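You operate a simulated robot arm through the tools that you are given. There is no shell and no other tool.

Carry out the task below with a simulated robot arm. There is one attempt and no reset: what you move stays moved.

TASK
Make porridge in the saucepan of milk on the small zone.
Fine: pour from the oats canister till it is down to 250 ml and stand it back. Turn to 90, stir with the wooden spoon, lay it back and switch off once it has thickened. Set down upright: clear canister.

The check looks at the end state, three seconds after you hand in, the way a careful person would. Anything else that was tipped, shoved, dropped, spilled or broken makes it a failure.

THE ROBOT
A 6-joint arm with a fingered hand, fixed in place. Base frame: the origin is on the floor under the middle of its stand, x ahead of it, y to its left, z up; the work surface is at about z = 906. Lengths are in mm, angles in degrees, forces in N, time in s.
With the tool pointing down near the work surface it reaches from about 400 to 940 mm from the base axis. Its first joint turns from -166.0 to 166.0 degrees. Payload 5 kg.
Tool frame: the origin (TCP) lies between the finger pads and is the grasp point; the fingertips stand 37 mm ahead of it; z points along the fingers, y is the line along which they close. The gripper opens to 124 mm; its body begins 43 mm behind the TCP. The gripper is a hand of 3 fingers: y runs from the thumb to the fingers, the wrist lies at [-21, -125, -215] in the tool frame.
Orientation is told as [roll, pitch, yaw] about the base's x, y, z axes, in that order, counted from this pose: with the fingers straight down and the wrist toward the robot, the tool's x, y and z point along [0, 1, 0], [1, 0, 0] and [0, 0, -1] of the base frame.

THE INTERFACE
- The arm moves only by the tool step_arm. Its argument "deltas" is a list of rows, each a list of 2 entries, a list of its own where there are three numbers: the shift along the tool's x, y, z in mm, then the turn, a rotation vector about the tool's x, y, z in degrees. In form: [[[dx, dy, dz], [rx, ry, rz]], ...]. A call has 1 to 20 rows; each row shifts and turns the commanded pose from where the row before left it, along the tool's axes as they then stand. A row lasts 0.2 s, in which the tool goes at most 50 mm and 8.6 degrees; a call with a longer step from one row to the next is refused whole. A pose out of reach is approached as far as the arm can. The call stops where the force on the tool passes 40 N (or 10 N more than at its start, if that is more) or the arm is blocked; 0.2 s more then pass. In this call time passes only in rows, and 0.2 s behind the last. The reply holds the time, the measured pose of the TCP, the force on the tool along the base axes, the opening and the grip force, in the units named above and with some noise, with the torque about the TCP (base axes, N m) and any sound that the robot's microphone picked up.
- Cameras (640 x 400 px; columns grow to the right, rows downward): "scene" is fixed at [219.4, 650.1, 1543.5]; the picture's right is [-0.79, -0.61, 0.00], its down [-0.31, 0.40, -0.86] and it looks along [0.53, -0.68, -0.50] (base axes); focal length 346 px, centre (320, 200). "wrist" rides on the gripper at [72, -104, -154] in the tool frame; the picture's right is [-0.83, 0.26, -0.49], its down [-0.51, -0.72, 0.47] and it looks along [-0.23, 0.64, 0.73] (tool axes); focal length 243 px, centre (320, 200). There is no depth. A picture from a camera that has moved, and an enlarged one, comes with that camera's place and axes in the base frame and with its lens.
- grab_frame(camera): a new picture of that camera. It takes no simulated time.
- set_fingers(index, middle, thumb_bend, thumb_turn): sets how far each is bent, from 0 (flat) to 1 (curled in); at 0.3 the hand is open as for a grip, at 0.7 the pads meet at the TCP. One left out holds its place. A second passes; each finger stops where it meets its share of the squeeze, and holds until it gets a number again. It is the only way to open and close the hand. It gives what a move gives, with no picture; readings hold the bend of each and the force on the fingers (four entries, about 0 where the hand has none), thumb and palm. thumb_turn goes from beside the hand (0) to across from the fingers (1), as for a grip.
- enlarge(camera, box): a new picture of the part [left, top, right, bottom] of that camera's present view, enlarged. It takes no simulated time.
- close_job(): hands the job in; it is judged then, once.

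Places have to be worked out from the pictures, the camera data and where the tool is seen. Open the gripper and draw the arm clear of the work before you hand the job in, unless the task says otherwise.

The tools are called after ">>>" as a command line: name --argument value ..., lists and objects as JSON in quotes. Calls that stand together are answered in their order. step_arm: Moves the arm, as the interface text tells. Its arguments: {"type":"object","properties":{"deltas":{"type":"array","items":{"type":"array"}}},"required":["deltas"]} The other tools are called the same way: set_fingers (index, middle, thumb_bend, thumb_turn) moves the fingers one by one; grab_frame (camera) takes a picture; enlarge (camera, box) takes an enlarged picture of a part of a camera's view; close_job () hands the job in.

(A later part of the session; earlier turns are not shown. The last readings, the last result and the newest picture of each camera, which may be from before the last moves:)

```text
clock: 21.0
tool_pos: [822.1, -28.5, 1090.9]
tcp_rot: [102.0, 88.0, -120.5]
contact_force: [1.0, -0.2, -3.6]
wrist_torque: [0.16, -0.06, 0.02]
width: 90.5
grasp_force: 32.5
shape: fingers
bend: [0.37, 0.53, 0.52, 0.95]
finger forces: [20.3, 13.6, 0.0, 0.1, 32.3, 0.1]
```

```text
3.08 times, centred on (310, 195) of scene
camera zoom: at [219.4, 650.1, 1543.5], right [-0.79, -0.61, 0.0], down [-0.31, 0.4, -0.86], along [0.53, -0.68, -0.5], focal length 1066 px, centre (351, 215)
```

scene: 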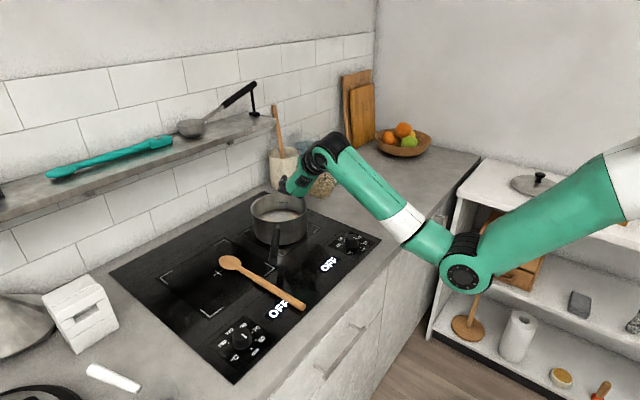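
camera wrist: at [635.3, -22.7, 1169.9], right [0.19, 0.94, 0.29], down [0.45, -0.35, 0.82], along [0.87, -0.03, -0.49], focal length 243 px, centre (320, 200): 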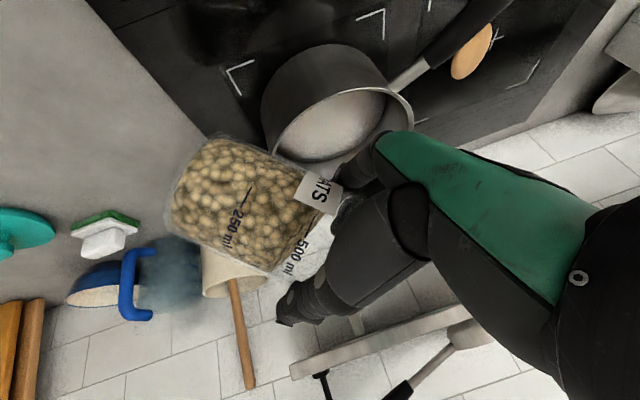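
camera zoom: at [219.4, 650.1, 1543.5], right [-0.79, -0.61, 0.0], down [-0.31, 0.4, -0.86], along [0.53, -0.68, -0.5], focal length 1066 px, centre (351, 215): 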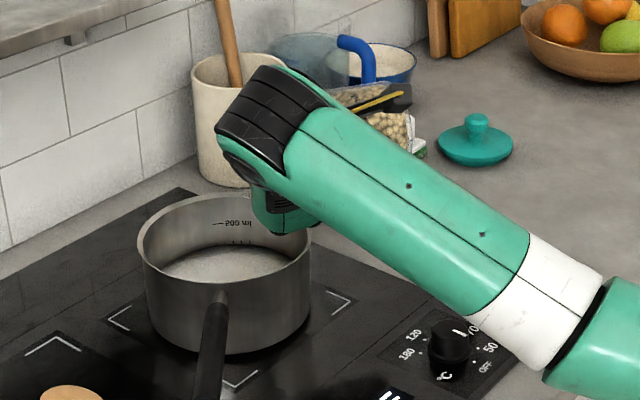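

At 92° the surface is just short of the lip. I go on by 3° and hold a moment.

>>> step_arm --deltas '[[[0, 0, 0], [0.312, 0, -1.467]], [[0, 0, 0], [0.312, 0, -1.467]], [[0, 0, 0], [0, 0, 0]]]'

>>> enlarge --camera "wrist" --box '[150, 40, 430, 300]'

>>> enlarge --camera "scene" --box '[230, 130, 390, 260]'

```text
clock: 21.8
tool_pos: [823.6, -28.6, 1092.2]
tcp_rot: [101.8, 85.0, -120.7]
contact_force: [0.0, 0.0, -3.2]
wrist_torque: [0.16, -0.05, 0.02]
width: 90.9
grasp_force: 33.2
shape: fingers
bend: [0.37, 0.53, 0.52, 0.95]
finger forces: [20.4, 13.6, 0.1, 0.0, 32.3, 0.0]
```

```text
1.54 times, centred on (290, 170) of wrist
camera zoom: at [665.8, 29.2, 1197.8], right [0.18, 0.92, -0.34], down [0.72, 0.11, 0.68], along [0.67, -0.37, -0.65], focal length 373 px, centre (366, 246)
```

zoom: 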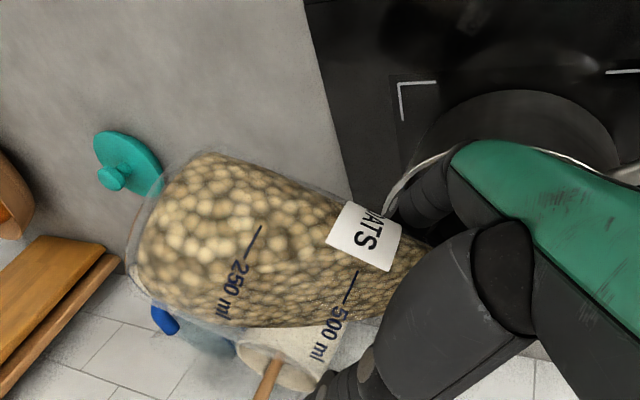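

```text
3.08 times, centred on (310, 195) of scene
camera zoom: at [219.4, 650.1, 1543.5], right [-0.79, -0.61, 0.0], down [-0.31, 0.4, -0.86], along [0.53, -0.68, -0.5], focal length 1066 px, centre (351, 215)
```

zoom: 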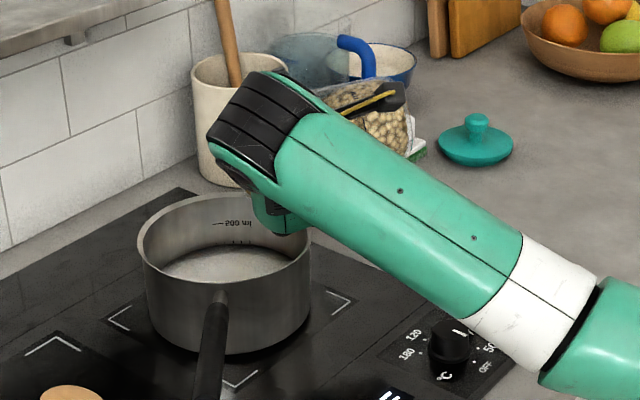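

No flow yet at 95°. I go to 98° and hold.

>>> step_arm --deltas '[[[0, 0, 0], [0.312, 0, -1.467]], [[0, 0, 0], [0.312, 0, -1.467]], [[0, 0, 0], [0, 0, 0]]]'

>>> enlarge --camera "wrist" --box '[150, 40, 430, 300]'

>>> enlarge --camera "scene" --box '[230, 130, 390, 260]'

```text
clock: 22.6
tool_pos: [823.3, -28.4, 1090.9]
tcp_rot: [101.9, 82.0, -120.6]
contact_force: [0.2, -0.5, -2.6]
wrist_torque: [0.14, -0.08, 0.02]
width: 90.7
grasp_force: 32.7
shape: fingers
bend: [0.37, 0.53, 0.52, 0.95]
finger forces: [20.2, 13.5, 0.1, 0.0, 32.3, 0.1]
```

```text
1.54 times, centred on (290, 170) of wrist
camera zoom: at [668.4, 33.8, 1199.0], right [0.17, 0.91, -0.39], down [0.74, 0.14, 0.66], along [0.65, -0.4, -0.65], focal length 373 px, centre (366, 246)
```

zoom: 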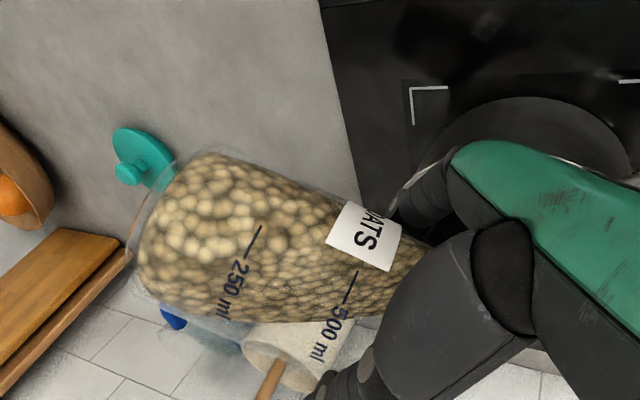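

```text
3.08 times, centred on (310, 195) of scene
camera zoom: at [219.4, 650.1, 1543.5], right [-0.79, -0.61, 0.0], down [-0.31, 0.4, -0.86], along [0.53, -0.68, -0.5], focal length 1066 px, centre (351, 215)
```

zoom: 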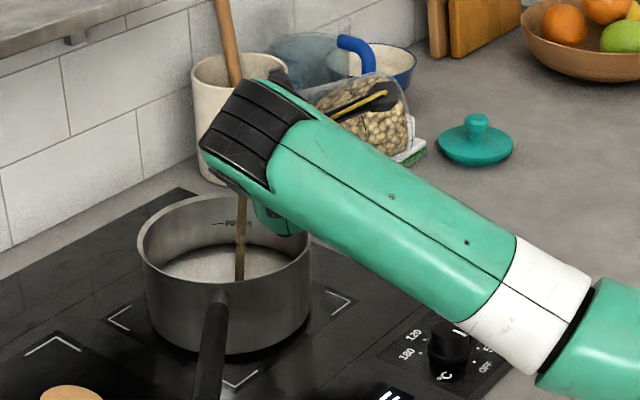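

A thin stream of oats is now falling into the middle of the pan. I hold for about a second and check the level.

>>> step_arm --deltas '[[[0, 0, 0], [0, 0, 0]], [[0, 0, 0], [0, 0, 0]], [[0, 0, 0], [0, 0, 0]], [[0, 0, 0], [0, 0, 0]]]'

>>> enlarge --camera "wrist" --box '[150, 40, 430, 300]'

>>> enlarge --camera "scene" --box '[230, 130, 390, 260]'

```text
clock: 23.6
tool_pos: [824.0, -28.8, 1090.5]
tcp_rot: [102.0, 82.0, -120.6]
contact_force: [-0.1, 0.1, -2.2]
wrist_torque: [0.13, -0.09, 0.01]
width: 90.4
grasp_force: 32.9
shape: fingers
bend: [0.37, 0.53, 0.52, 0.95]
finger forces: [20.3, 13.7, 0.0, 0.1, 32.5, 0.0]
```

```text
1.54 times, centred on (290, 170) of wrist
camera zoom: at [668.4, 33.7, 1199.0], right [0.17, 0.91, -0.39], down [0.74, 0.14, 0.66], along [0.65, -0.4, -0.65], focal length 373 px, centre (366, 246)
```

zoom: 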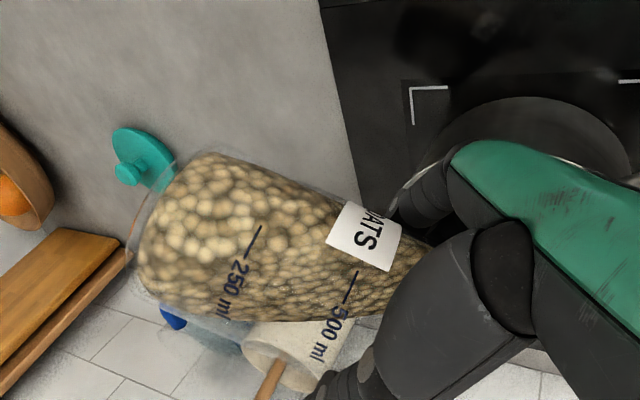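

```text
3.08 times, centred on (310, 195) of scene
camera zoom: at [219.4, 650.1, 1543.5], right [-0.79, -0.61, 0.0], down [-0.31, 0.4, -0.86], along [0.53, -0.68, -0.5], focal length 1066 px, centre (351, 215)
```

zoom: 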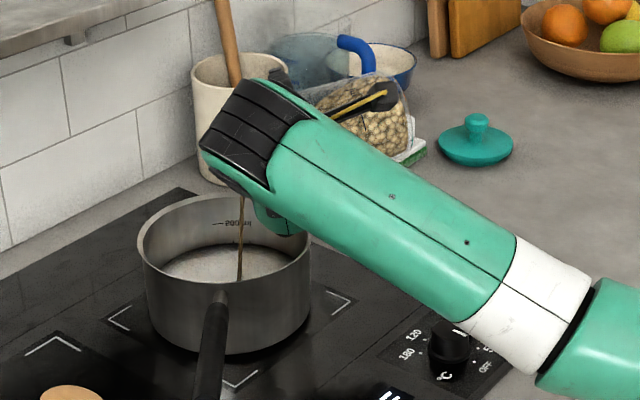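

The flow tapers to an equilibrium for each angle, which gives good control. I shift 12 mm toward the pan middle, tip to about 102° and hold.

>>> step_arm --deltas '[[[-11.6, -1.7, -2.5], [0.208, 0, -0.978]], [[0, 0, 0], [0.312, 0, -1.467]], [[0, 0, 0], [0.312, 0, -1.467]], [[0, 0, 0], [0, 0, 0]], [[0, 0, 0], [0, 0, 0]], [[0, 0, 0], [0, 0, 0]]]'

>>> enlarge --camera "wrist" --box '[150, 40, 430, 300]'

>>> enlarge --camera "scene" --box '[230, 130, 390, 260]'

```text
clock: 25.0
tool_pos: [830.5, -17.1, 1091.1]
tcp_rot: [101.9, 78.0, -120.5]
contact_force: [-0.1, 0.1, -3.5]
wrist_torque: [0.12, -0.07, -0.01]
width: 90.5
grasp_force: 33.1
shape: fingers
bend: [0.37, 0.53, 0.52, 0.95]
finger forces: [20.0, 13.4, 0.0, 0.0, 32.4, 0.0]
```

```text
1.54 times, centred on (290, 170) of wrist
camera zoom: at [677.9, 51.0, 1200.3], right [0.16, 0.88, -0.45], down [0.76, 0.18, 0.62], along [0.63, -0.44, -0.64], focal length 373 px, centre (366, 246)
```

zoom: 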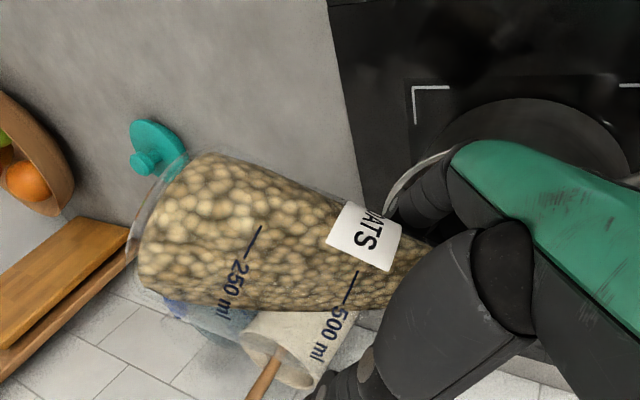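

```text
3.08 times, centred on (310, 195) of scene
camera zoom: at [219.4, 650.1, 1543.5], right [-0.79, -0.61, 0.0], down [-0.31, 0.4, -0.86], along [0.53, -0.68, -0.5], focal length 1066 px, centre (351, 215)
```

zoom: 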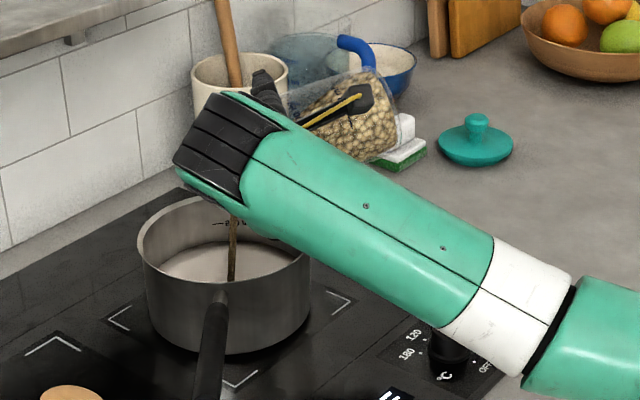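

The stream lands well inside the pan. I continue to 106° and hold.

>>> step_arm --deltas '[[[0, 0, 0], [0.208, 0, -0.978]], [[0, 0, 0], [0.208, 0, -0.978]], [[0, 0, 0], [0.208, 0, -0.978]], [[0, 0, 0], [0.208, 0, -0.978]], [[0, 0, 0], [0, 0, 0]], [[0, 0, 0], [0, 0, 0]], [[0, 0, 0], [0, 0, 0]], [[0, 0, 0], [0, 0, 0]]]'

>>> enlarge --camera "wrist" --box '[150, 40, 430, 300]'

>>> enlarge --camera "scene" --box '[230, 130, 390, 260]'

```text
clock: 26.8
tool_pos: [828.6, -20.0, 1091.1]
tcp_rot: [102.0, 74.1, -120.5]
contact_force: [0.3, 1.2, -2.0]
wrist_torque: [0.1, -0.04, -0.02]
width: 90.6
grasp_force: 33.4
shape: fingers
bend: [0.37, 0.53, 0.52, 0.95]
finger forces: [19.9, 13.5, 0.1, 0.1, 32.7, 0.1]
```

```text
1.54 times, centred on (290, 170) of wrist
camera zoom: at [682.0, 57.6, 1201.5], right [0.14, 0.85, -0.5], down [0.78, 0.21, 0.58], along [0.6, -0.48, -0.64], focal length 373 px, centre (366, 246)
```

zoom: 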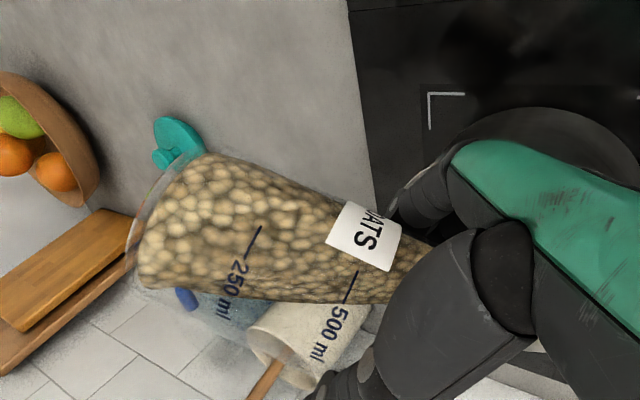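

```text
3.08 times, centred on (310, 195) of scene
camera zoom: at [219.4, 650.1, 1543.5], right [-0.79, -0.61, 0.0], down [-0.31, 0.4, -0.86], along [0.53, -0.68, -0.5], focal length 1066 px, centre (351, 215)
```

zoom: 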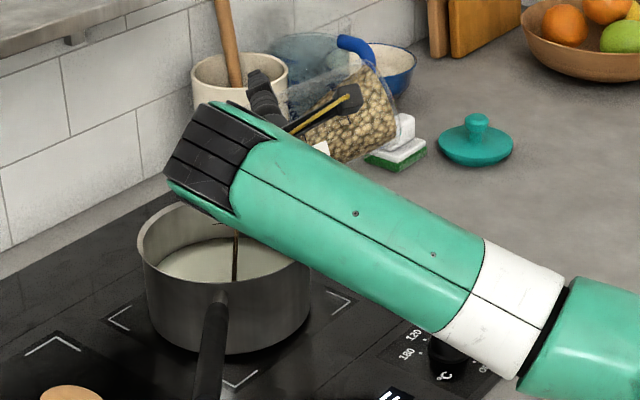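

The flow continues and the pan level is rising. I hold a second more at this angle.

>>> step_arm --deltas '[[[0, 0, 0], [0, 0, 0]], [[0, 0, 0], [0, 0, 0]], [[0, 0, 0], [0, 0, 0]], [[0, 0, 0], [0, 0, 0]], [[0, 0, 0], [0, 0, 0]], [[0, 0, 0], [0, 0, 0]], [[0, 0, 0], [0, 0, 0]]]'

>>> enlarge --camera "wrist" --box '[150, 40, 430, 300]'

>>> enlarge --camera "scene" --box '[230, 130, 390, 260]'

```text
clock: 28.4
tool_pos: [829.7, -18.0, 1090.8]
tcp_rot: [101.9, 74.0, -120.5]
contact_force: [0.2, 0.3, -2.2]
wrist_torque: [0.1, -0.08, 0.0]
width: 90.7
grasp_force: 33.4
shape: fingers
bend: [0.37, 0.53, 0.52, 0.95]
finger forces: [20.0, 13.5, 0.1, 0.0, 32.6, 0.0]
```

```text
1.54 times, centred on (290, 170) of wrist
camera zoom: at [682.0, 57.6, 1201.5], right [0.14, 0.85, -0.5], down [0.78, 0.21, 0.58], along [0.6, -0.48, -0.64], focal length 373 px, centre (366, 246)
```

zoom: 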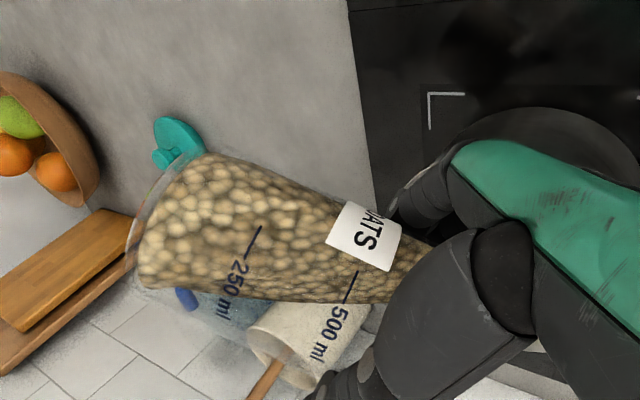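

```text
3.08 times, centred on (310, 195) of scene
camera zoom: at [219.4, 650.1, 1543.5], right [-0.79, -0.61, 0.0], down [-0.31, 0.4, -0.86], along [0.53, -0.68, -0.5], focal length 1066 px, centre (351, 215)
```

zoom: 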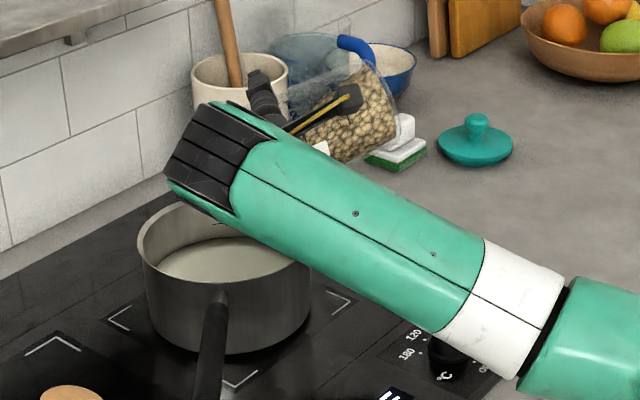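

The flow has stopped at this angle. I tip two more degrees to 108°, hold until it settles, then I will bring it back upright to read the level.

>>> step_arm --deltas '[[[0, 0, 0], [0.208, 0, -0.978]], [[0, 0, 0], [0.208, 0, -0.978]], [[0, 0, 0], [0, 0, 0]], [[0, 0, 0], [0, 0, 0]], [[0, 0, 0], [0, 0, 0]], [[0, 0, 0], [0, 0, 0]], [[0, 0, 0], [0, 0, 0]], [[0, 0, 0], [0, 0, 0]]]'

>>> enlarge --camera "scene" --box '[230, 130, 390, 260]'

>>> enlarge --camera "wrist" --box '[150, 40, 430, 300]'

```text
clock: 30.2
tool_pos: [830.1, -17.8, 1091.3]
tcp_rot: [102.1, 71.9, -120.5]
contact_force: [-0.8, 0.5, -3.3]
wrist_torque: [0.08, -0.06, 0.0]
width: 90.6
grasp_force: 33.1
shape: fingers
bend: [0.37, 0.53, 0.52, 0.95]
finger forces: [20.0, 13.5, 0.0, 0.0, 32.7, 0.0]
```

```text
3.08 times, centred on (310, 195) of scene
camera zoom: at [219.4, 650.1, 1543.5], right [-0.79, -0.61, 0.0], down [-0.31, 0.4, -0.86], along [0.53, -0.68, -0.5], focal length 1066 px, centre (351, 215)
```

zoom: 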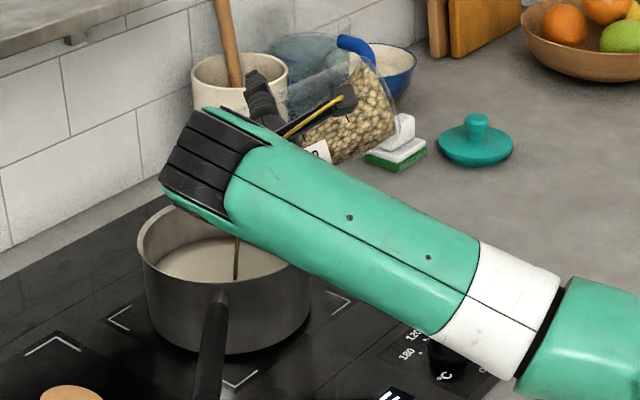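

```text
1.54 times, centred on (290, 170) of wrist
camera zoom: at [684.6, 60.8, 1201.5], right [0.13, 0.84, -0.53], down [0.79, 0.23, 0.56], along [0.59, -0.5, -0.63], focal length 373 px, centre (366, 246)
```

zoom: 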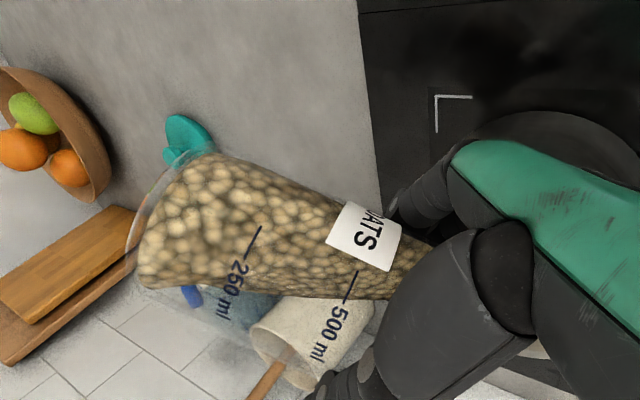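

Only a trickle is left. I hold briefly, then tip back, raising in between to clear the pan rim, and read the level upright.

>>> step_arm --deltas '[[[0, 0, 0], [0, 0, 0]], [[0, 0, 0], [0, 0, 0]], [[0, 0, 0], [-1.664, 0, 7.824]], [[0, 0, 0], [-1.664, 0, 7.824]], [[0, 0, 0], [-1.664, 0, 7.824]], [[0, 0, 0], [-1.664, 0, 7.824]], [[0, 0, 0], [-1.664, 0, 7.824]], [[0, 0, 0], [-1.664, 0, 7.824]], [[-17.1, -30.3, -3.6], [0, 0, 0]], [[-17.1, -30.3, -3.6], [0, 0, 0]], [[0, 0, 0], [-1.664, 0, 7.824]], [[0, 0, 0], [-1.664, 0, 7.824]], [[0, 0, 0], [-1.664, 0, 7.824]], [[0, 0, 0], [-1.664, 0, 7.824]], [[0, 0, 0], [-1.664, 0, 7.824]], [[0, 0, 0], [-1.664, 0, 7.824]], [[0, 0, 0], [-1.664, 0, 7.824]], [[0, 0, 0], [-0.832, 0, 3.912]]]'

>>> enlarge --camera "wrist" --box '[150, 115, 350, 315]'

>>> grab_frame --camera "scene"

```text
clock: 34.0
tool_pos: [830.3, -18.3, 1160.7]
tcp_rot: [-78.0, -0.1, 59.5]
contact_force: [-0.2, -0.3, -3.0]
wrist_torque: [-0.02, 0.02, 0.01]
width: 90.0
grasp_force: 33.3
shape: fingers
bend: [0.37, 0.53, 0.52, 0.95]
finger forces: [19.0, 13.3, 0.0, 0.1, 33.4, 0.0]
```

```text
2.00 times, centred on (250, 215) of wrist
camera zoom: at [634.2, -25.0, 1121.4], right [-0.13, 0.38, 0.91], down [0.12, -0.91, 0.4], along [0.98, 0.16, 0.08], focal length 485 px, centre (460, 170)
```

zoom: 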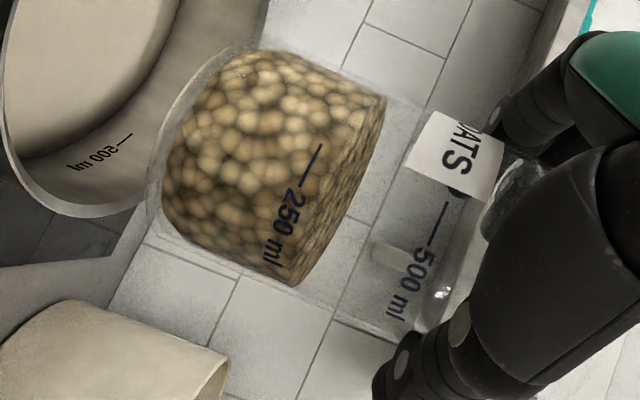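

```text
taken
```

scene: 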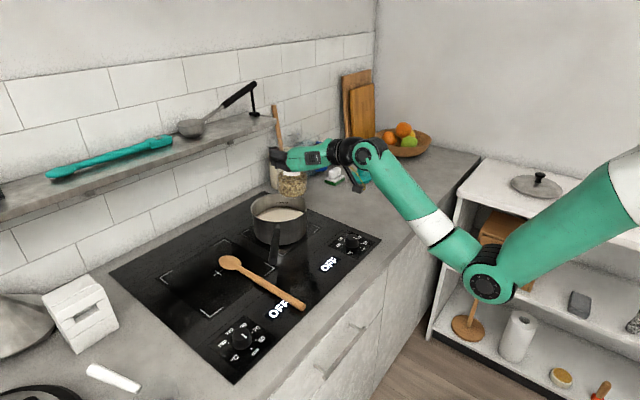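

The level is now close to the 250 tick. I zoom in to read the contact line on the near wall.

>>> enlarge --camera "wrist" --box '[225, 135, 315, 265]'

```text
3.08 times, centred on (270, 200) of wrist
camera zoom: at [634.2, -25.0, 1121.4], right [-0.13, 0.38, 0.91], down [0.12, -0.91, 0.4], along [0.98, 0.16, 0.08], focal length 746 px, centre (474, 200)
```

zoom: 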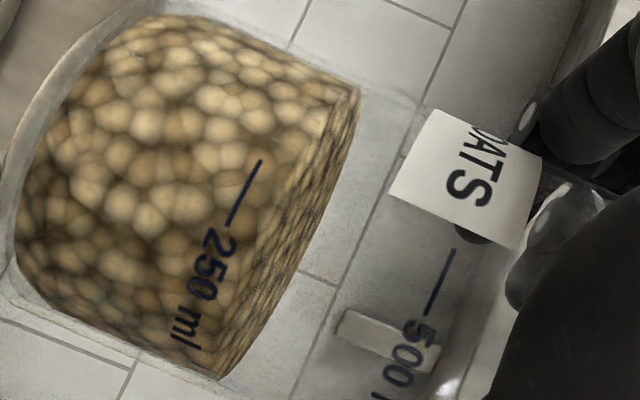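

By the tick spacing I read about 280–290 ml, which matches my wedge model (about 19 ml per degree here). I tip again, down to the pouring height and to 104° first.

>>> step_arm --deltas '[[[0, 0, 0], [1.664, 0, -7.824]], [[0, 0, 0], [1.664, 0, -7.824]], [[0, 0, 0], [1.664, 0, -7.824]], [[0, 0, 0], [1.664, 0, -7.824]], [[0, 0, 0], [1.664, 0, -7.824]], [[0, 0, 0], [1.664, 0, -7.824]], [[0, 0, 0], [1.664, 0, -7.824]], [[19, 28.8, 4], [0, 0, 0]], [[19, 28.8, 4], [0, 0, 0]], [[0, 0, 0], [1.664, 0, -7.824]], [[0, 0, 0], [1.664, 0, -7.824]], [[0, 0, 0], [1.664, 0, -7.824]], [[0, 0, 0], [1.664, 0, -7.824]], [[0, 0, 0], [1.664, 0, -7.824]], [[0, 0, 0], [1.664, 0, -7.824]]]'

>>> enlarge --camera "scene" --box '[230, 130, 390, 260]'

```text
clock: 37.2
tool_pos: [830.0, -17.1, 1090.4]
tcp_rot: [101.9, 75.9, -120.7]
contact_force: [-0.6, 0.5, -1.6]
wrist_torque: [0.11, -0.05, -0.03]
width: 89.9
grasp_force: 32.8
shape: fingers
bend: [0.37, 0.53, 0.53, 0.95]
finger forces: [20.3, 13.6, 0.0, 0.0, 31.9, 0.1]
```

```text
3.08 times, centred on (310, 195) of scene
camera zoom: at [219.4, 650.1, 1543.5], right [-0.79, -0.61, 0.0], down [-0.31, 0.4, -0.86], along [0.53, -0.68, -0.5], focal length 1066 px, centre (351, 215)
```

zoom: 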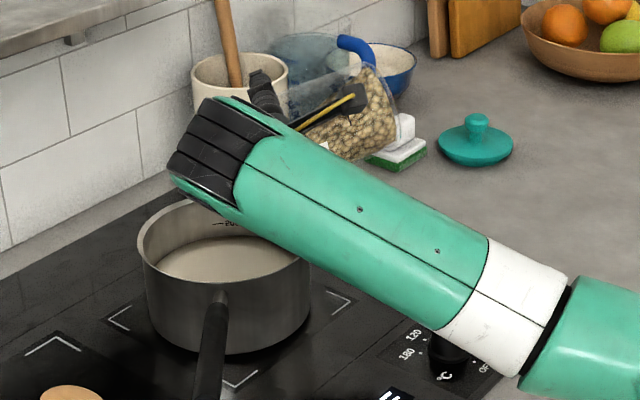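

No flow at 104°, as expected. I go on to about 109.5° and hold for the flow to settle.

>>> step_arm --deltas '[[[0, 0, 0], [0.29, 0, -1.365]], [[0, 0, 0], [0.29, 0, -1.365]], [[0, 0, 0], [0.29, 0, -1.365]], [[0, 0, 0], [0.29, 0, -1.365]], [[0, 0, 0], [0, 0, 0]], [[0, 0, 0], [0, 0, 0]], [[0, 0, 0], [0, 0, 0]], [[0, 0, 0], [0, 0, 0]], [[0, 0, 0], [0, 0, 0]], [[0, 0, 0], [0, 0, 0]]]'

>>> enlarge --camera "scene" --box '[230, 130, 390, 260]'

>>> enlarge --camera "wrist" --box '[150, 40, 430, 300]'

```text
clock: 39.4
tool_pos: [830.6, -17.8, 1091.1]
tcp_rot: [102.1, 70.4, -120.6]
contact_force: [0.2, -0.4, -2.4]
wrist_torque: [0.13, -0.03, 0.0]
width: 89.9
grasp_force: 33.2
shape: fingers
bend: [0.37, 0.53, 0.53, 0.95]
finger forces: [20.2, 13.6, 0.1, 0.1, 32.1, 0.1]
```

```text
3.08 times, centred on (310, 195) of scene
camera zoom: at [219.4, 650.1, 1543.5], right [-0.79, -0.61, 0.0], down [-0.31, 0.4, -0.86], along [0.53, -0.68, -0.5], focal length 1066 px, centre (351, 215)
```

zoom: 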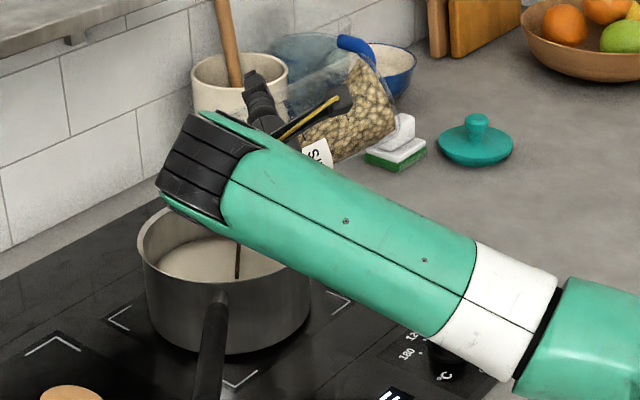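

```text
1.54 times, centred on (290, 170) of wrist
camera zoom: at [686.1, 63.7, 1201.9], right [0.13, 0.82, -0.55], down [0.8, 0.24, 0.55], along [0.59, -0.51, -0.63], focal length 373 px, centre (366, 246)
```

zoom: 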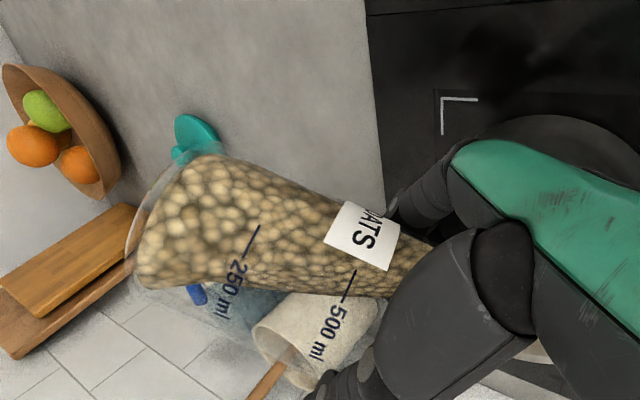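

Still a thin stream at 109.6°. I hold another second.

>>> step_arm --deltas '[[[0, 0, 0], [0, 0, 0]], [[0, 0, 0], [0, 0, 0]], [[0, 0, 0], [0, 0, 0]], [[0, 0, 0], [0, 0, 0]], [[0, 0, 0], [0, 0, 0]]]'

>>> enlarge --camera "scene" --box '[230, 130, 390, 260]'

```text
clock: 40.6
tool_pos: [829.8, -18.0, 1091.3]
tcp_rot: [102.0, 70.4, -120.6]
contact_force: [0.4, 0.2, -1.9]
wrist_torque: [0.1, -0.06, 0.0]
width: 90.0
grasp_force: 32.9
shape: fingers
bend: [0.37, 0.53, 0.53, 0.95]
finger forces: [20.1, 13.6, 0.0, 0.0, 32.0, 0.1]
```

```text
3.08 times, centred on (310, 195) of scene
camera zoom: at [219.4, 650.1, 1543.5], right [-0.79, -0.61, 0.0], down [-0.31, 0.4, -0.86], along [0.53, -0.68, -0.5], focal length 1066 px, centre (351, 215)
```

zoom: 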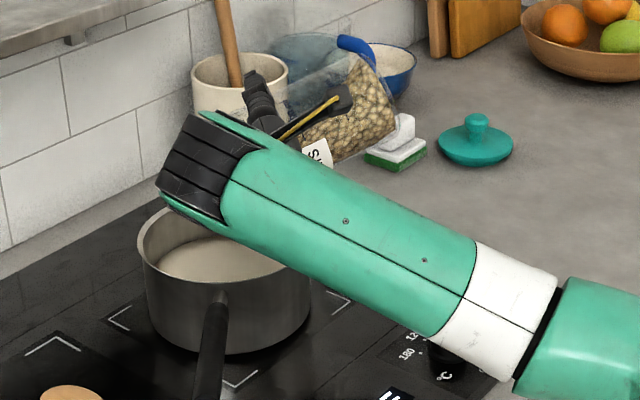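

The flow has stopped. I bring the canister back upright with the same rim-clearing rise and read the level.

>>> step_arm --deltas '[[[0, 0, 0], [-1.664, 0, 7.824]], [[0, 0, 0], [-1.664, 0, 7.824]], [[0, 0, 0], [-1.664, 0, 7.824]], [[0, 0, 0], [-1.664, 0, 7.824]], [[0, 0, 0], [-1.664, 0, 7.824]], [[0, 0, 0], [-1.664, 0, 7.824]], [[-16.6, -30.8, -3.5], [0, 0, 0]], [[-16.6, -30.8, -3.5], [0, 0, 0]], [[0, 0, 0], [-1.664, 0, 7.824]], [[0, 0, 0], [-1.664, 0, 7.824]], [[0, 0, 0], [-1.664, 0, 7.824]], [[0, 0, 0], [-1.664, 0, 7.824]], [[0, 0, 0], [-1.664, 0, 7.824]], [[0, 0, 0], [-1.664, 0, 7.824]], [[0, 0, 0], [-1.664, 0, 7.824]], [[0, 0, 0], [-1.165, 0, 5.477]]]'

>>> enlarge --camera "wrist" --box '[225, 135, 315, 265]'

>>> enlarge --camera "wrist" --box '[150, 115, 350, 315]'

```text
clock: 44.0
tool_pos: [828.4, -16.8, 1162.2]
tcp_rot: [-78.0, -0.2, 59.6]
contact_force: [-0.2, -0.4, -2.4]
wrist_torque: [0.02, 0.05, 0.01]
width: 89.7
grasp_force: 33.4
shape: fingers
bend: [0.37, 0.53, 0.53, 0.95]
finger forces: [19.1, 13.5, 0.0, 0.0, 33.0, 0.1]
```

```text
3.08 times, centred on (270, 200) of wrist
camera zoom: at [634.0, -24.0, 1122.5], right [-0.13, 0.38, 0.91], down [0.12, -0.91, 0.4], along [0.98, 0.16, 0.08], focal length 746 px, centre (474, 200)
```

zoom: 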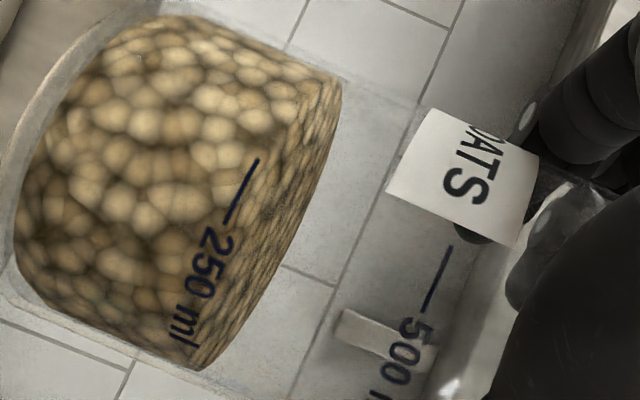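

```text
2.00 times, centred on (250, 215) of wrist
camera zoom: at [634.0, -24.0, 1122.5], right [-0.13, 0.38, 0.91], down [0.12, -0.91, 0.4], along [0.98, 0.16, 0.08], focal length 485 px, centre (460, 170)
```

zoom: 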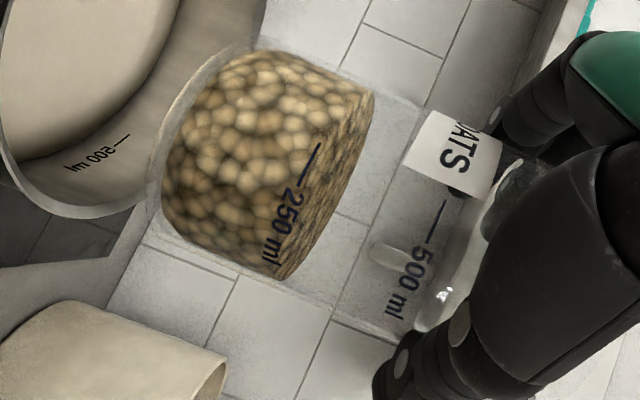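

The level has dropped close to the mark. I zoom tightly around the 250 tick to judge the remaining excess.

>>> enlarge --camera "wrist" --box '[255, 160, 305, 230]'

```text
5.71 times, centred on (280, 195) of wrist
camera zoom: at [634.0, -24.0, 1122.5], right [-0.13, 0.38, 0.91], down [0.12, -0.91, 0.4], along [0.98, 0.16, 0.08], focal length 1386 px, centre (549, 229)
```

zoom: 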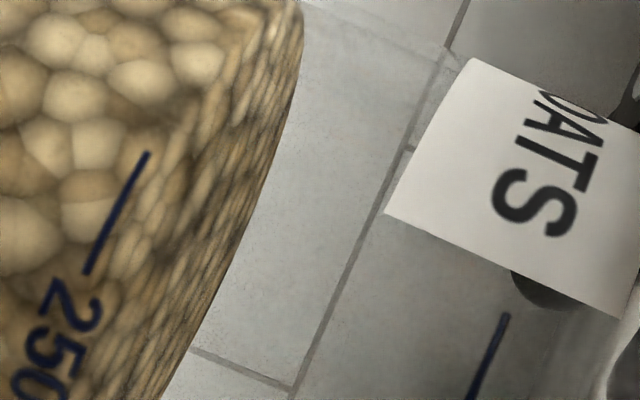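

I judge about 262–266 ml now, so about 0.75° further tip is due. I repeat the tip to 104°, then slowly to 110.35°.

>>> step_arm --deltas '[[[0, 0, 0], [1.664, 0, -7.824]], [[0, 0, 0], [1.664, 0, -7.824]], [[0, 0, 0], [1.664, 0, -7.824]], [[0, 0, 0], [1.664, 0, -7.824]], [[0, 0, 0], [1.664, 0, -7.824]], [[0, 0, 0], [1.664, 0, -7.824]], [[0, 0, 0], [1.664, 0, -7.824]], [[19.3, 29.3, 4.1], [0, 0, 0]], [[19.3, 29.3, 4.1], [0, 0, 0]], [[0, 0, 0], [1.664, 0, -7.824]], [[0, 0, 0], [1.664, 0, -7.824]], [[0, 0, 0], [1.664, 0, -7.824]], [[0, 0, 0], [1.664, 0, -7.824]], [[0, 0, 0], [1.664, 0, -7.824]], [[0, 0, 0], [1.664, 0, -7.824]], [[0, 0, 0], [0.27, 0, -1.262]], [[0, 0, 0], [0.27, 0, -1.262]], [[0, 0, 0], [0.27, 0, -1.262]], [[0, 0, 0], [0.27, 0, -1.262]], [[0, 0, 0], [0.27, 0, -1.262]]]'

>>> step_arm --deltas '[[[0, 0, 0], [0, 0, 0]], [[0, 0, 0], [0, 0, 0]], [[0, 0, 0], [0, 0, 0]], [[0, 0, 0], [0, 0, 0]], [[0, 0, 0], [0, 0, 0]], [[0, 0, 0], [0, 0, 0]], [[0, 0, 0], [0, 0, 0]], [[0, 0, 0], [0, 0, 0]], [[0, 0, 0], [0, 0, 0]], [[0, 0, 0], [0, 0, 0]]]'

>>> enlarge --camera "scene" --box '[230, 130, 390, 260]'

```text
clock: 48.2
tool_pos: [829.3, -18.6, 1091.7]
tcp_rot: [102.1, 69.6, -120.5]
contact_force: [0.8, -1.3, -2.0]
wrist_torque: [0.11, -0.01, -0.04]
width: 89.4
grasp_force: 32.9
shape: fingers
bend: [0.37, 0.53, 0.53, 0.95]
finger forces: [20.1, 13.7, 0.0, 0.2, 31.6, 0.0]
```

```text
clock: 50.4
tool_pos: [830.3, -16.5, 1090.6]
tcp_rot: [102.0, 69.6, -120.5]
contact_force: [-0.5, 1.3, -2.2]
wrist_torque: [0.12, -0.05, -0.02]
width: 89.4
grasp_force: 33.0
shape: fingers
bend: [0.37, 0.53, 0.53, 0.95]
finger forces: [20.0, 13.7, 0.1, 0.0, 31.6, 0.1]
```

```text
3.08 times, centred on (310, 195) of scene
camera zoom: at [219.4, 650.1, 1543.5], right [-0.79, -0.61, 0.0], down [-0.31, 0.4, -0.86], along [0.53, -0.68, -0.5], focal length 1066 px, centre (351, 215)
```

zoom: 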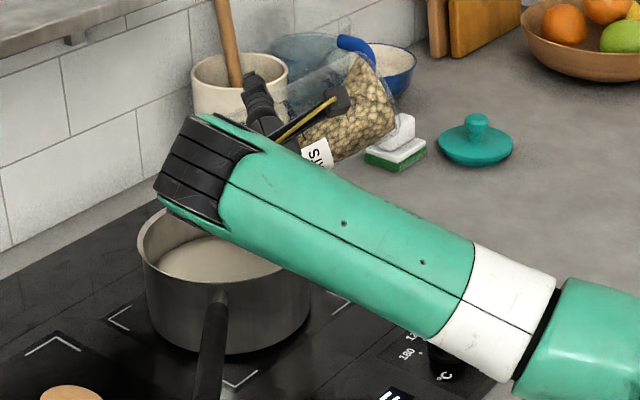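

The flow has stopped again. I return upright and check the level.

>>> step_arm --deltas '[[[0, 0, 0], [-1.664, 0, 7.824]], [[0, 0, 0], [-1.664, 0, 7.824]], [[0, 0, 0], [-1.664, 0, 7.824]], [[0, 0, 0], [-1.664, 0, 7.824]], [[0, 0, 0], [-1.664, 0, 7.824]], [[0, 0, 0], [-1.664, 0, 7.824]], [[-16.8, -30.5, -3.6], [0, 0, 0]], [[-16.8, -30.5, -3.6], [0, 0, 0]], [[0, 0, 0], [-1.664, 0, 7.824]], [[0, 0, 0], [-1.664, 0, 7.824]], [[0, 0, 0], [-1.664, 0, 7.824]], [[0, 0, 0], [-1.664, 0, 7.824]], [[0, 0, 0], [-1.664, 0, 7.824]], [[0, 0, 0], [-1.664, 0, 7.824]], [[0, 0, 0], [-1.664, 0, 7.824]], [[0, 0, 0], [-1.3, 0, 6.113]]]'

>>> enlarge --camera "wrist" --box '[225, 135, 315, 265]'

>>> enlarge --camera "wrist" --box '[255, 160, 305, 230]'

>>> enlarge --camera "scene" --box '[230, 120, 390, 260]'

```text
clock: 53.8
tool_pos: [830.9, -14.9, 1160.8]
tcp_rot: [-78.1, 0.2, 59.5]
contact_force: [-0.3, 0.1, -1.7]
wrist_torque: [0.01, 0.02, -0.02]
width: 89.5
grasp_force: 32.4
shape: fingers
bend: [0.37, 0.53, 0.53, 0.95]
finger forces: [19.1, 13.5, 0.0, 0.0, 32.7, 0.1]
```

```text
3.08 times, centred on (270, 200) of wrist
camera zoom: at [635.1, -22.2, 1122.2], right [-0.13, 0.38, 0.91], down [0.12, -0.91, 0.4], along [0.98, 0.16, 0.07], focal length 746 px, centre (474, 200)
```

zoom: 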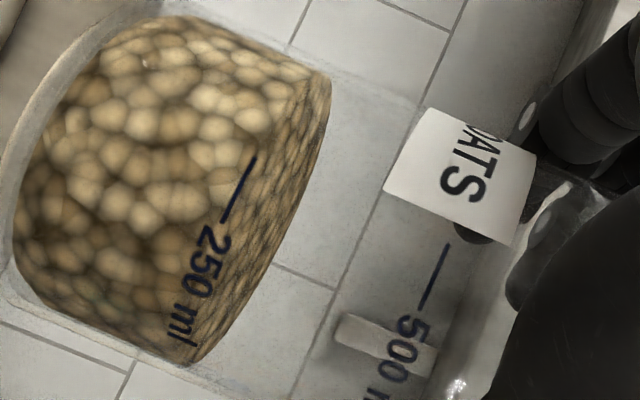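

```text
5.71 times, centred on (280, 195) of wrist
camera zoom: at [635.1, -22.2, 1122.2], right [-0.13, 0.38, 0.91], down [0.12, -0.91, 0.4], along [0.98, 0.16, 0.07], focal length 1386 px, centre (549, 229)
```

zoom: 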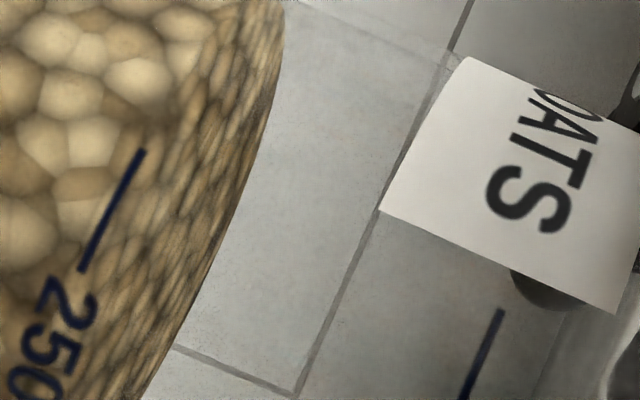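

```text
2.86 times, centred on (310, 190) of scene
camera zoom: at [219.4, 650.1, 1543.5], right [-0.79, -0.61, 0.0], down [-0.31, 0.4, -0.86], along [0.53, -0.68, -0.5], focal length 990 px, centre (349, 229)
```

zoom: 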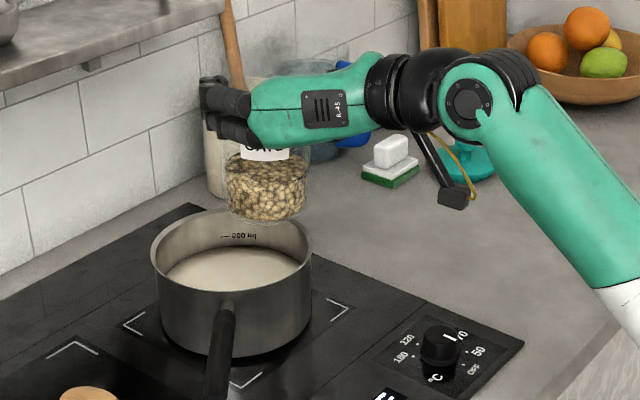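

I now read about 250–257 ml (far-edge and near-edge estimates), good; I'll recheck at level height once it stands. I carry it back along the same path.

>>> step_arm --deltas '[[[-1.27, -39.9, 6], [0, 0, 0]], [[-1.27, -39.9, 6], [0, 0, 0]], [[-1.27, -39.9, 6], [0, 0, 0]], [[-1.27, -39.9, 6], [0, 0, 0]], [[-1.27, -39.9, 6], [0, 0, 0]], [[-1.27, -39.9, 6], [0, 0, 0]], [[-1.27, -39.9, 6], [0, 0, 0]], [[-1.27, -39.9, 6], [0, 0, 0]], [[-1.27, -39.9, 6], [0, 0, 0]], [[-1.27, -39.9, 6], [0, 0, 0]], [[-1.27, -39.9, 6], [0, 0, 0]]]'

>>> grab_frame --camera "scene"

```text
clock: 56.2
tool_pos: [665.4, -427.8, 1162.3]
tcp_rot: [-78.1, 0.3, 59.6]
contact_force: [0.6, 0.2, -2.4]
wrist_torque: [0.01, -0.01, -0.03]
width: 89.5
grasp_force: 33.2
shape: fingers
bend: [0.37, 0.53, 0.53, 0.95]
finger forces: [19.0, 13.9, 0.0, 0.0, 32.8, 0.0]
```

```text
taken
```

scene: 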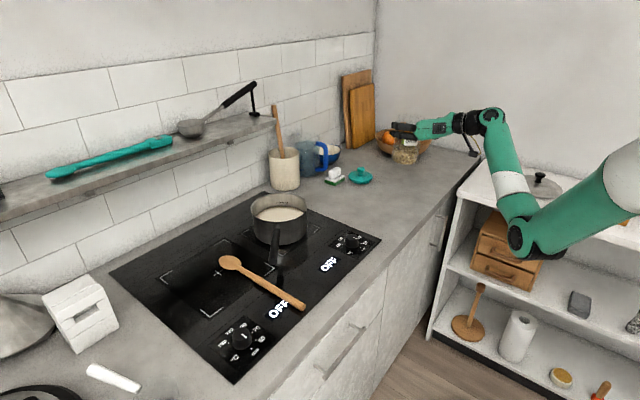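

I am right above the original spot, and no oats are visible around the pan. I lower 138 mm first, to a few millimetres above the counter.

>>> step_arm --deltas '[[[40, 0, 8.5], [0, 0, 0]], [[40, 0, 8.5], [0, 0, 0]], [[30, 0, 6.4], [0, 0, 0]], [[15, 0, 3.2], [0, 0, 0]], [[10, 0, 2.1], [0, 0, 0]]]'

>>> enlarge --camera "scene" --box '[370, 120, 530, 220]'

>>> enlarge --camera "wrist" --box '[150, 115, 350, 315]'

```text
clock: 57.4
tool_pos: [665.5, -428.9, 1023.9]
tcp_rot: [-78.0, 0.3, 59.5]
contact_force: [-0.2, 0.3, -2.7]
wrist_torque: [0.01, 0.04, 0.0]
width: 89.3
grasp_force: 33.0
shape: fingers
bend: [0.37, 0.53, 0.53, 0.95]
finger forces: [19.0, 13.9, 0.0, 0.0, 32.7, 0.0]
```

```text
4.00 times, centred on (450, 170) of scene
camera zoom: at [219.4, 650.1, 1543.5], right [-0.79, -0.61, 0.0], down [-0.31, 0.4, -0.86], along [0.53, -0.68, -0.5], focal length 1386 px, centre (-200, 320)
```

zoom: 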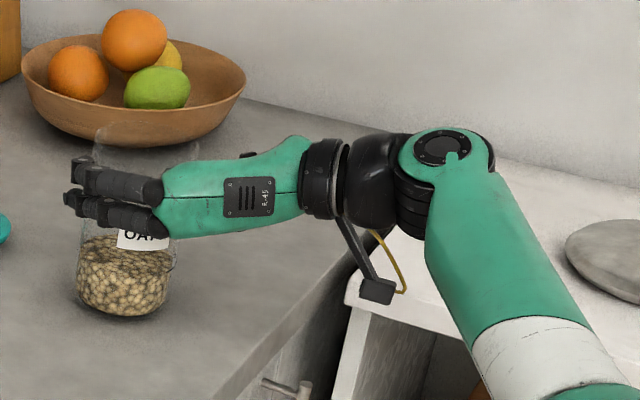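

```text
2.00 times, centred on (250, 215) of wrist
camera zoom: at [468.6, -436.3, 985.6], right [-0.13, 0.39, 0.91], down [0.12, -0.91, 0.4], along [0.98, 0.16, 0.07], focal length 485 px, centre (460, 170)
```

zoom: 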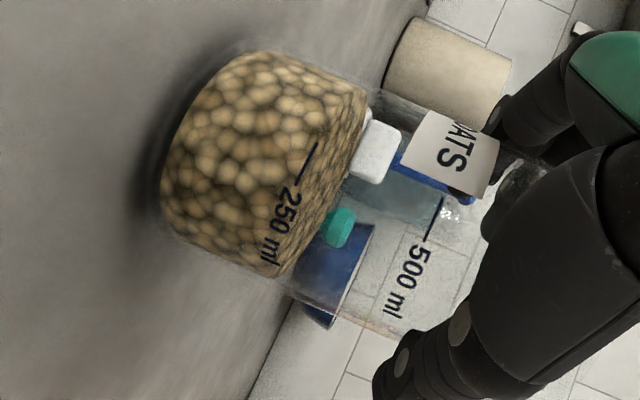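

It hovers about 5 mm above its old place. I lower in 1.5 mm steps and watch the force.

>>> step_arm --deltas '[[[1.47, 0, 0.31], [0, 0, 0]], [[1.47, 0, 0.31], [0, 0, 0]], [[1.47, 0, 0.31], [0, 0, 0]]]'

>>> step_arm --deltas '[[[1, 0, 0.21], [0, 0, 0]]]'

>>> step_arm --deltas '[[[1, 0, 0.21], [0, 0, 0]]]'

```text
clock: 58.2
tool_pos: [666.3, -430.8, 1021.8]
tcp_rot: [-78.1, 0.2, 59.5]
contact_force: [0.4, 0.1, -0.4]
wrist_torque: [0.0, 0.06, 0.01]
width: 89.0
grasp_force: 32.7
shape: fingers
bend: [0.37, 0.53, 0.53, 0.95]
finger forces: [19.2, 14.2, 0.0, 0.0, 32.5, 0.1]
```

```text
clock: 58.6
tool_pos: [666.5, -430.5, 1020.3]
tcp_rot: [-78.1, 0.3, 59.5]
contact_force: [1.4, 1.0, 4.1]
wrist_torque: [0.03, 0.06, -0.03]
width: 89.3
grasp_force: 33.3
shape: fingers
bend: [0.37, 0.53, 0.53, 0.96]
finger forces: [19.8, 15.0, 0.0, 0.0, 32.3, 0.1]
```

```text
clock: 59.0
tool_pos: [667.0, -429.3, 1019.6]
tcp_rot: [-78.1, 0.1, 59.6]
contact_force: [2.2, 2.1, 7.2]
wrist_torque: [0.04, 0.02, -0.02]
width: 89.2
grasp_force: 34.0
shape: fingers
bend: [0.37, 0.53, 0.53, 0.96]
finger forces: [19.9, 15.6, 0.0, 0.0, 32.3, 0.0]
```

The canister stands on the counter (about 7 N pressed). I open the hand and look.

>>> set_fingers --index 0.3 --middle 0.3 --thumb_bend 0.3

>>> enlarge --camera "scene" --box '[370, 120, 530, 220]'

>>> grab_frame --camera "wrist"

```text
clock: 60.0
tool_pos: [665.5, -429.8, 1018.1]
tcp_rot: [-78.0, 0.2, 59.5]
contact_force: [0.0, -0.3, -0.2]
wrist_torque: [0.01, -0.01, 0.01]
width: 128.4
grasp_force: 0.1
shape: fingers
bend: [0.3, 0.3, 0.3, 0.97]
finger forces: [0.2, 0.1, 0.0, 0.1, 0.1, 0.1]
```

```text
4.00 times, centred on (450, 170) of scene
camera zoom: at [219.4, 650.1, 1543.5], right [-0.79, -0.61, 0.0], down [-0.31, 0.4, -0.86], along [0.53, -0.68, -0.5], focal length 1386 px, centre (-200, 320)
```

zoom: 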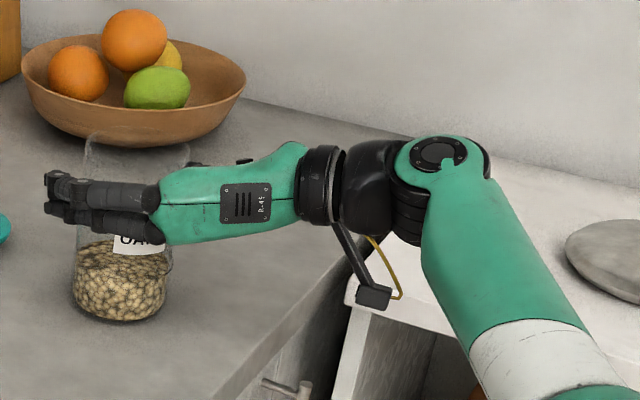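

```text
taken
camera wrist: at [470.5, -436.2, 979.5], right [-0.13, 0.39, 0.91], down [0.12, -0.91, 0.4], along [0.98, 0.17, 0.07], focal length 243 px, centre (320, 200)
```

wrist: 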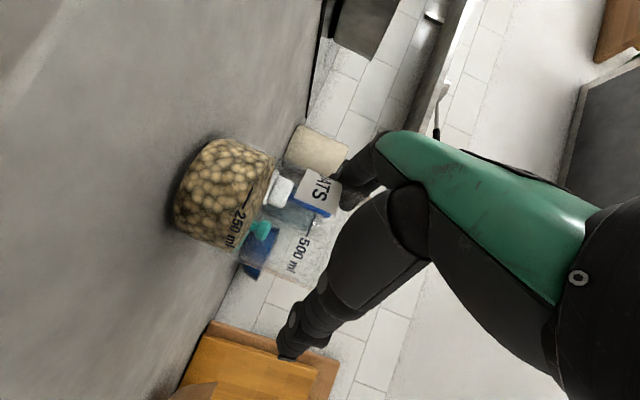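

The canister stands upright and free. I back straight out 130 mm and then lower a little so the camera looks level at the 250 mark.

>>> step_arm --deltas '[[[5, 0, -23], [0, 0, 0]], [[8, 0, -39], [0, 0, 0]], [[9, 0, -42.4], [0, 0, 0]], [[6, 0, -28], [0, 0, 0]], [[14, 0, 3], [0, 0, 0]], [[14, 0, 3], [0, 0, 0]]]'

>>> enlarge --camera "scene" --box '[370, 120, 530, 220]'

>>> grab_frame --camera "wrist"

```text
clock: 61.4
tool_pos: [549.2, -361.0, 990.7]
tcp_rot: [-78.0, 0.2, 59.5]
contact_force: [1.0, 0.4, 0.0]
wrist_torque: [-0.02, -0.01, -0.01]
width: 128.4
grasp_force: 0.1
shape: fingers
bend: [0.3, 0.3, 0.3, 0.97]
finger forces: [0.1, 0.1, 0.0, 0.0, 0.1, 0.0]
```

```text
4.00 times, centred on (450, 170) of scene
camera zoom: at [219.4, 650.1, 1543.5], right [-0.79, -0.61, 0.0], down [-0.31, 0.4, -0.86], along [0.53, -0.68, -0.5], focal length 1386 px, centre (-200, 320)
```

zoom: 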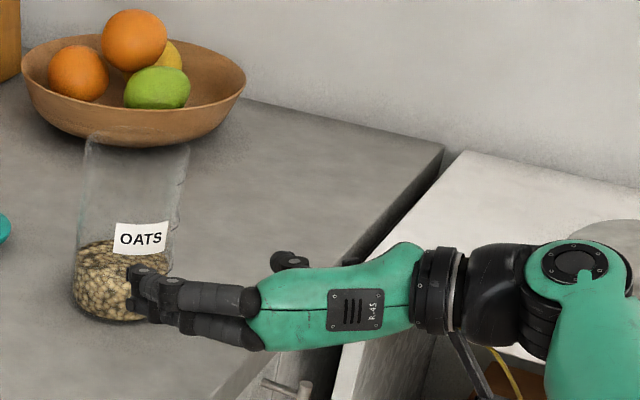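

```text
taken
camera wrist: at [353.0, -367.0, 952.0], right [-0.13, 0.39, 0.91], down [0.12, -0.91, 0.4], along [0.98, 0.17, 0.07], focal length 243 px, centre (320, 200)
```

wrist: 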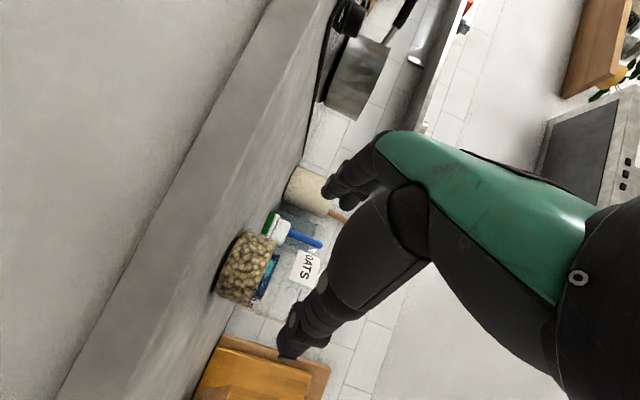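

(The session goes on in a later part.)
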